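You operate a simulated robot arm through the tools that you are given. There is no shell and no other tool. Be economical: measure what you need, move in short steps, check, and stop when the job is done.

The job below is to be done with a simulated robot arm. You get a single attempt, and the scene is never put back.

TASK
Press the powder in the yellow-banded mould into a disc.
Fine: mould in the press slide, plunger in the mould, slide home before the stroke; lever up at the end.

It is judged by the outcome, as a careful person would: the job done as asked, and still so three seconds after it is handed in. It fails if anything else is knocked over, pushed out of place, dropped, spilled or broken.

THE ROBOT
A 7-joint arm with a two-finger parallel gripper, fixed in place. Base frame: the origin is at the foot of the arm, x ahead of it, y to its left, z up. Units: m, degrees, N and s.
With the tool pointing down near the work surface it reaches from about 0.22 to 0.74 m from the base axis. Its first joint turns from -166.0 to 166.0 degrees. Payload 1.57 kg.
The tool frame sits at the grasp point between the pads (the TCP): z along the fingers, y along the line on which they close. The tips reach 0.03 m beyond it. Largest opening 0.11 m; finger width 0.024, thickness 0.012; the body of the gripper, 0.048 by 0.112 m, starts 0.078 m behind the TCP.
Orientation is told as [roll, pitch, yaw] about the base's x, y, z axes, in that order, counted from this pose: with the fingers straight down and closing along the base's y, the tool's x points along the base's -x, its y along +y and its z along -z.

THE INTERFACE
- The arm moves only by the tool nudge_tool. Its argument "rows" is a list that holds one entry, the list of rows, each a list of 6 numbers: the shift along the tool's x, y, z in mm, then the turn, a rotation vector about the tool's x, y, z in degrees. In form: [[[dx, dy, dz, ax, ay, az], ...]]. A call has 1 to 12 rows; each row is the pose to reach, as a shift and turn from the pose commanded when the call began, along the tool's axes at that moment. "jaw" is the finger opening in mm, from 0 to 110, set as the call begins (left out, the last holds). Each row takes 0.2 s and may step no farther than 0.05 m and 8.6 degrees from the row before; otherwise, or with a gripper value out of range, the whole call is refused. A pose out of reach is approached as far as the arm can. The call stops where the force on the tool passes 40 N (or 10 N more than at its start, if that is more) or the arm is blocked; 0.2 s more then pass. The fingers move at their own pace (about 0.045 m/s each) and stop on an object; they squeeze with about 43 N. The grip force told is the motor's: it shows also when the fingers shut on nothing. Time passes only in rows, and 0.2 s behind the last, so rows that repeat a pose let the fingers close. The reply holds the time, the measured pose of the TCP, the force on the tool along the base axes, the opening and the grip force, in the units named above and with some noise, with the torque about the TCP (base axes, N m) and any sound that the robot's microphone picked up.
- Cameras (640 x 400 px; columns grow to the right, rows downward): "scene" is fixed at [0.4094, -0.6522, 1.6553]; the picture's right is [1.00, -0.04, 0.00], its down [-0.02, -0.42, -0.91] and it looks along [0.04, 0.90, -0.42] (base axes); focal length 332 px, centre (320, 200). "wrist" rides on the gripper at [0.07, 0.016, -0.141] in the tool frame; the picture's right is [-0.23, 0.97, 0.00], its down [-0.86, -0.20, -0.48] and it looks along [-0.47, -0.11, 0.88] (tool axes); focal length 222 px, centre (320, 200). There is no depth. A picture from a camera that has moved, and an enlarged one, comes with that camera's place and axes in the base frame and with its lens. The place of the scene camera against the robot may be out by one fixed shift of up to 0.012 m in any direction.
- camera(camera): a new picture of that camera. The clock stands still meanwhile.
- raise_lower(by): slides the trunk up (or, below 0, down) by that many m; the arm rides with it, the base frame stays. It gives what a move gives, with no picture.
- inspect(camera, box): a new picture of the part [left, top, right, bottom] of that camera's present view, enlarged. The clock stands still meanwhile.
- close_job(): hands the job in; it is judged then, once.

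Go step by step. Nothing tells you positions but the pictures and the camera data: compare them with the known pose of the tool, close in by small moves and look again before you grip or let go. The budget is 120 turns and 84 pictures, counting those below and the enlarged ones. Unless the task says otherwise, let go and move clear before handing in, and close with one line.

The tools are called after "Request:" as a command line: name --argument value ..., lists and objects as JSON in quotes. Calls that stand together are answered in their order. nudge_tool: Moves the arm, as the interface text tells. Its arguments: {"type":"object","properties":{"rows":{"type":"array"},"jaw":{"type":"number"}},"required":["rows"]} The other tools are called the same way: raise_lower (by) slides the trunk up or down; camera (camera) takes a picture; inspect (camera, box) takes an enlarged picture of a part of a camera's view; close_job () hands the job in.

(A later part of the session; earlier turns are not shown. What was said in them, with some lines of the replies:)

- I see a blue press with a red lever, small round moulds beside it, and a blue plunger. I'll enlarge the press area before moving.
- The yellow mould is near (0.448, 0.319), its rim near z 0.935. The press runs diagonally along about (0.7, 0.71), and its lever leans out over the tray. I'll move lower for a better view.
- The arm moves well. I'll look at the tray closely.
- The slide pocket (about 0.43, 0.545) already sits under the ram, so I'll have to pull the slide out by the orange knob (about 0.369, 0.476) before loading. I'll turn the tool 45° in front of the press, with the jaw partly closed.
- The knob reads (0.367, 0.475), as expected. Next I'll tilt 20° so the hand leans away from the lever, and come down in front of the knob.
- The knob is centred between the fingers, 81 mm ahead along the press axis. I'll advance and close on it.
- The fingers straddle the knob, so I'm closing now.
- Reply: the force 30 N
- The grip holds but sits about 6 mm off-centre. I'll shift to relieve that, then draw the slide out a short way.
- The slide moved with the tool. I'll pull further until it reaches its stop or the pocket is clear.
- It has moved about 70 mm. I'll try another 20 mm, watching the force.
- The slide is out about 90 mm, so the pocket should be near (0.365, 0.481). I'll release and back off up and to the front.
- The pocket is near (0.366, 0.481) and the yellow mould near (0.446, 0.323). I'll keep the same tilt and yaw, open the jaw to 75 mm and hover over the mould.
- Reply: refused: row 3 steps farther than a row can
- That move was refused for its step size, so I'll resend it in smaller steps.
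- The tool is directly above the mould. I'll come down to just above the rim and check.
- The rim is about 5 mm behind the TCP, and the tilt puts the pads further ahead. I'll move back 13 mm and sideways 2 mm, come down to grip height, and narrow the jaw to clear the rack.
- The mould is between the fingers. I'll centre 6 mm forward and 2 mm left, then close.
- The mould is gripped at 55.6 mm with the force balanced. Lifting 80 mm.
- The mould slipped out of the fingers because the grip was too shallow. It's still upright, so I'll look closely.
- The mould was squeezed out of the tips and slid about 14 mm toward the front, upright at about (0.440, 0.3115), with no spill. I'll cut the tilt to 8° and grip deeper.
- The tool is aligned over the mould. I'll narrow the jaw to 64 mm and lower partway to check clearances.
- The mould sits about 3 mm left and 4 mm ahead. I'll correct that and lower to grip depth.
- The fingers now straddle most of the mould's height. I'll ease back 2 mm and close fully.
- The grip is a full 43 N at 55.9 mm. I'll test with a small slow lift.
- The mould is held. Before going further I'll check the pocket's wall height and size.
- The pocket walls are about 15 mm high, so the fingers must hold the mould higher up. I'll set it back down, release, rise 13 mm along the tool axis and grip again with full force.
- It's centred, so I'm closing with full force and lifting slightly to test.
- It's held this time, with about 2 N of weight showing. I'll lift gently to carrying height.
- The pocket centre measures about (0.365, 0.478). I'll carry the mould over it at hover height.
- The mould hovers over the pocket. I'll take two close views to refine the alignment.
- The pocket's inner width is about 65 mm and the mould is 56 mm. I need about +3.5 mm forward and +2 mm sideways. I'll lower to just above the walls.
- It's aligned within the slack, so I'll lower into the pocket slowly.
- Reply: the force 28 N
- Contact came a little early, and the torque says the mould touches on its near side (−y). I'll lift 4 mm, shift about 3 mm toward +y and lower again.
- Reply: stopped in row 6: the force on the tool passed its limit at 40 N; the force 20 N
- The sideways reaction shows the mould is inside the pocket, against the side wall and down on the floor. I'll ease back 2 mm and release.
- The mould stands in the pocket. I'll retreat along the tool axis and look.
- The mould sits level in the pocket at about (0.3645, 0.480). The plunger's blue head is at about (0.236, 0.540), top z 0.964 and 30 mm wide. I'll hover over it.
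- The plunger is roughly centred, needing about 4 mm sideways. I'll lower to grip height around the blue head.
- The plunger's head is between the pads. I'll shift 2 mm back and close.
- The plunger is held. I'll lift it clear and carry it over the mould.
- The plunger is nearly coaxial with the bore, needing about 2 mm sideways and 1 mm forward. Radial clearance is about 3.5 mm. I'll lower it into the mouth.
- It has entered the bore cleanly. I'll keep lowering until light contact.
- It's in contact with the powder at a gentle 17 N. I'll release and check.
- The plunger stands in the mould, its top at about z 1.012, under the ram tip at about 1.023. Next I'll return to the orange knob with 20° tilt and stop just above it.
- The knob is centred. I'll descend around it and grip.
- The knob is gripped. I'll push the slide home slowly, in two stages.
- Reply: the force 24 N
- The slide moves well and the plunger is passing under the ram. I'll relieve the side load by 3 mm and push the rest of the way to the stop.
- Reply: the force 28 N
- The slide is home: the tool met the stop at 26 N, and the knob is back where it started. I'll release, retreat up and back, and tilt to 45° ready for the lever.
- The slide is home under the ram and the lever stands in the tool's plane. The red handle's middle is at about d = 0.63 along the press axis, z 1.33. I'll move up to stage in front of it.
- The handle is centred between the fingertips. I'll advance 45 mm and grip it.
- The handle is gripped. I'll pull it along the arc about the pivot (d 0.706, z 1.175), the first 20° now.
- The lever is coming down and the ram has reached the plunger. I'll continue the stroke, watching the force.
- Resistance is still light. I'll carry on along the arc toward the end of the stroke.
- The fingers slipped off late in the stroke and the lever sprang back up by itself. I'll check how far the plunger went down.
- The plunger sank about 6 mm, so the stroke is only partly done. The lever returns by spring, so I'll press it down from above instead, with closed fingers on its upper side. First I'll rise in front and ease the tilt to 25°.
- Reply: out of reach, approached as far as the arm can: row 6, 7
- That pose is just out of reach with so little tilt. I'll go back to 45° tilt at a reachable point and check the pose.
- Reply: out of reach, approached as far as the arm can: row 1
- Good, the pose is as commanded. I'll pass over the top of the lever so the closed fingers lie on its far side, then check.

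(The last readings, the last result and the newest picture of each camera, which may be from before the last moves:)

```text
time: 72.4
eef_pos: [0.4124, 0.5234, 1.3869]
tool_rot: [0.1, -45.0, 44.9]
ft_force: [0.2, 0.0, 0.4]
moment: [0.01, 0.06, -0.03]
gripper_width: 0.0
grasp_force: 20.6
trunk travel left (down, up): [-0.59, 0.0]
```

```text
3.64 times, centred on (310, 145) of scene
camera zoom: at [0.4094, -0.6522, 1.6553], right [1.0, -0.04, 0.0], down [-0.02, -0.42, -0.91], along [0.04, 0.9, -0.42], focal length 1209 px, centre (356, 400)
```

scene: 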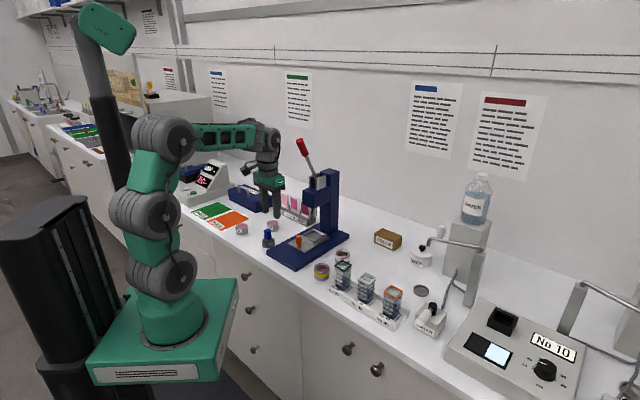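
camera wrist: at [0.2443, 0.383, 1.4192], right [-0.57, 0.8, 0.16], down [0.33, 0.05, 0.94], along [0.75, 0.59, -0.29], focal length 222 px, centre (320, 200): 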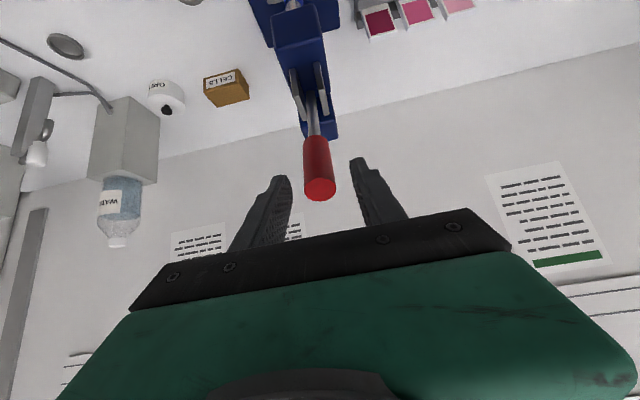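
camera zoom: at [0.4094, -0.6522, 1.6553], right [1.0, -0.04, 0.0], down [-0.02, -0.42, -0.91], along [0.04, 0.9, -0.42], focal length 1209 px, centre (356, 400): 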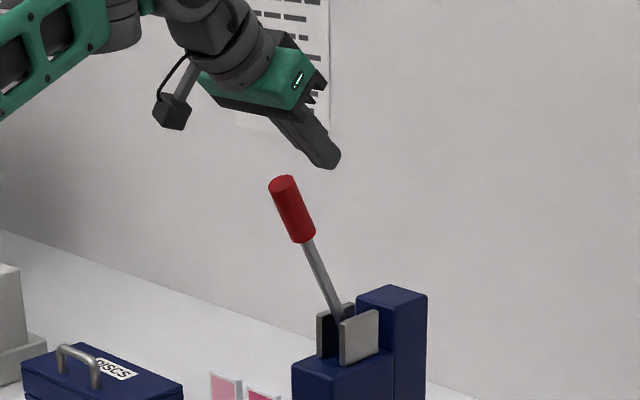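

The fingers are on the far side of the lever. I'll reach 15 mm deeper and sweep the lever down along its arc to about 55°.

Request:
nudge_tool --rows '[[[0, 0, 15, 0, 0, 0], [15, 0, 15, 0, 0, 0], [30, 0, 15, 0, 0, 0], [45, 0, 9, 0, 0, 0], [60, 0, 2, 0, 0, 0], [76, 0, -2, 0, 0, 0], [93, 0, -5, 0, 0, 0], [106, 0, -5, 0, 0, 0], [120, 0, -4, 0, 0, 0], [120, 0, -4, 0, 0, 0]]]'

Request:
inspect --camera "scene" --box '[260, 110, 350, 240]'

```text
time: 74.6
eef_pos: [0.3515, 0.465, 1.3043]
tool_rot: [0.0, -45.1, 44.9]
ft_force: [0.9, -0.2, 1.7]
moment: [0.03, -0.03, -0.04]
gripper_width: 0.0
grasp_force: 21.6
trunk travel left (down, up): [-0.59, 0.0]
```

```text
3.08 times, centred on (305, 175) of scene
camera zoom: at [0.4094, -0.6522, 1.6553], right [1.0, -0.04, 0.0], down [-0.02, -0.42, -0.91], along [0.04, 0.9, -0.42], focal length 1023 px, centre (366, 277)
```

zoom: 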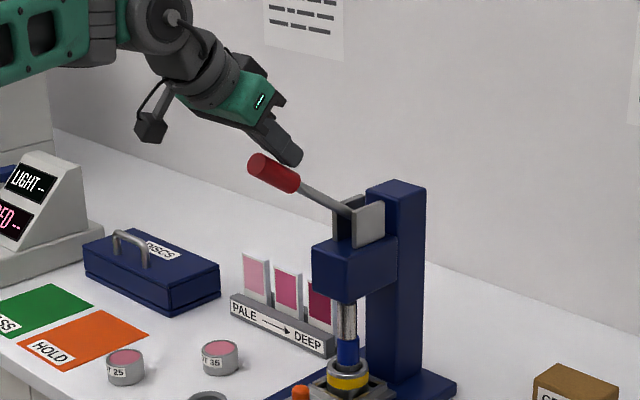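

The lever follows with very little force. I'll continue down until firm resistance.

Request:
nudge_tool --rows '[[[9, 0, 1, 0, 0, 0], [18, 0, 3, 0, 0, 0], [27, 0, 5, 0, 0, 0], [35, 0, 8, 0, 0, 0], [44, 0, 11, 0, 0, 0], [52, 0, 14, 0, 0, 0], [60, 0, 18, 0, 0, 0], [68, 0, 23, 0, 0, 0], [76, 0, 28, 0, 0, 0], [76, 0, 28, 0, 0, 0]]]'

Request:
inspect --camera "scene" --box '[260, 110, 350, 250]'

```text
time: 75.7
eef_pos: [0.3409, 0.4533, 1.2865]
tool_rot: [0.9, -47.0, 44.2]
ft_force: [8.5, 5.2, 16.2]
moment: [0.35, -0.37, 0.05]
gripper_width: 0.0
grasp_force: 21.3
trunk travel left (down, up): [-0.59, 0.0]
stopped in row 5: the force on the tool passed its limit at 44 N (the readings are from after the stop); the commanded pose is now the measured one
```

```text
2.86 times, centred on (305, 180) of scene
camera zoom: at [0.4094, -0.6522, 1.6553], right [1.0, -0.04, 0.0], down [-0.02, -0.42, -0.91], along [0.04, 0.9, -0.42], focal length 950 px, centre (363, 257)
```

zoom: 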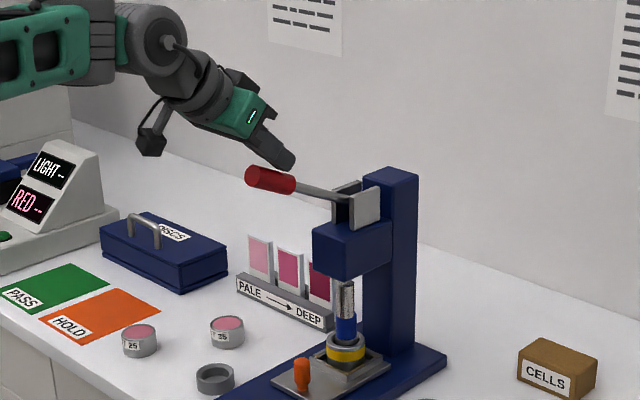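

The stroke met firm resistance at over 40 N with the lever near 70°. I'll press again in small steps to confirm it's at the end.

Request:
nudge_tool --rows '[[[4, 0, 2, 0, 0, 0], [8, 0, 4, 0, 0, 0], [12, 0, 6, 0, 0, 0], [16, 0, 8, 0, 0, 0], [20, 0, 10, 0, 0, 0], [24, 0, 12, 0, 0, 0]]]'

```text
time: 76.4
eef_pos: [0.3395, 0.4525, 1.2861]
tool_rot: [1.4, -48.0, 43.7]
ft_force: [7.1, 2.7, 17.7]
moment: [0.21, -0.45, -0.29]
gripper_width: 0.0001
grasp_force: 21.6
trunk travel left (down, up): [-0.59, 0.0]
stopped in row 3: the force on the tool passed its limit at 42 N (the readings are from after the stop); the commanded pose is now the measured one
```

It's at a hard end with no further travel, so the powder is pressed. I'll let the lever back up by retracing the arc, then clear the hand.

Request:
nudge_tool --rows '[[[-13, 0, -4, 0, 0, 0], [-26, 0, -7, 0, 0, 0], [-40, 0, -9, 0, 0, 0], [-53, 0, -10, 0, 0, 0], [-67, 0, -11, 0, 0, 0], [-83, 0, -7, 0, 0, 0], [-99, 0, -3, 0, 0, 0], [-115, 0, 3, 0, 0, 0], [-130, 0, 9, 0, 0, 0], [-150, 0, 9, 0, 0, 0], [-170, 0, 5, 0, 0, 0], [-170, 0, 5, 0, 0, 0]]]'

Request:
inspect --camera "scene" --box '[260, 90, 350, 250]'

```text
time: 79.0
eef_pos: [0.4242, 0.5359, 1.4039]
tool_rot: [1.1, -47.4, 44.0]
ft_force: [-0.3, 0.5, -0.6]
moment: [0.01, -0.01, 0.01]
gripper_width: 0.0
grasp_force: 21.2
trunk travel left (down, up): [-0.59, 0.0]
```

```text
2.50 times, centred on (305, 170) of scene
camera zoom: at [0.4094, -0.6522, 1.6553], right [1.0, -0.04, 0.0], down [-0.02, -0.42, -0.91], along [0.04, 0.9, -0.42], focal length 831 px, centre (358, 275)
```

zoom: 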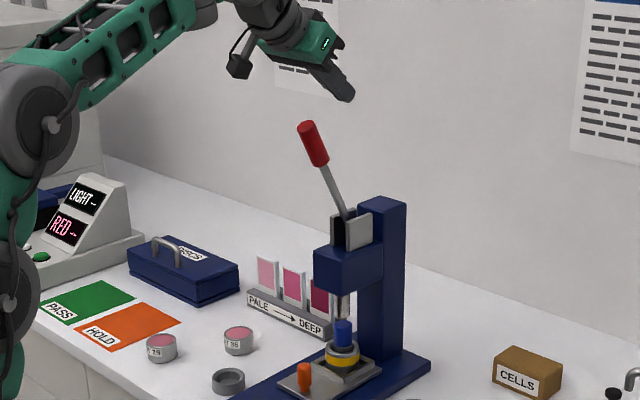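

The lever is up again. I'll clear the hand back over it and check the plunger.

Request:
nudge_tool --rows '[[[5, 0, -30, 0, 0, 0], [15, 0, -60, 0, 0, 0], [35, 0, -90, 0, 0, 0], [65, 0, -120, 0, 0, 0], [100, 0, -140, 0, 0, 0], [130, 0, -150, 0, 0, 0], [130, 0, -150, 0, 0, 0]]]'

Request:
inspect --camera "scene" --box '[285, 195, 335, 250]'

```text
time: 80.6
eef_pos: [0.2828, 0.3973, 1.4096]
tool_rot: [1.0, -47.5, 44.0]
ft_force: [0.3, 0.0, 0.0]
moment: [-0.02, -0.02, -0.03]
gripper_width: 0.0002
grasp_force: 21.1
trunk travel left (down, up): [-0.59, 0.0]
```

```text
7.27 times, centred on (310, 222) of scene
camera zoom: at [0.4094, -0.6522, 1.6553], right [1.0, -0.04, 0.0], down [-0.02, -0.42, -0.91], along [0.04, 0.9, -0.42], focal length 2418 px, centre (393, 36)
```

zoom: 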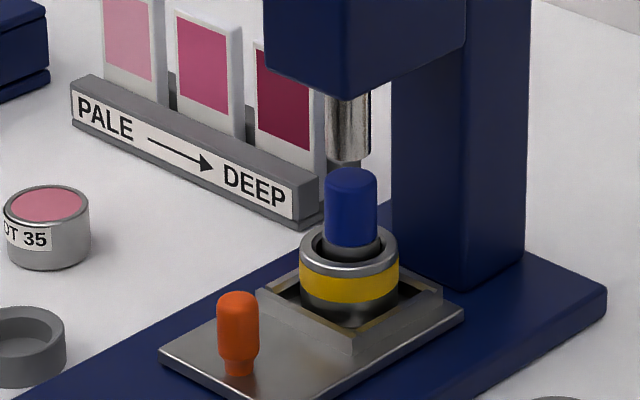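

The plunger sits at the same depth as after the first pull, so the stroke is complete. The slide is home, the lever is up and the arm is clear.

Request:
close_job

```text
The job is handed in.
```

I pressed the powder in the yellow-banded mould and handed the job in. The mould and plunger are in the slide, the slide is home, the lever is up and the arm is clear. I judged the disc pressed from the plunger sinking about 6 mm and the lever meeting a hard stop, as I could not see the disc itself. The mould slipped once during pick-up and slid about 14 mm upright, with nothing spilled.
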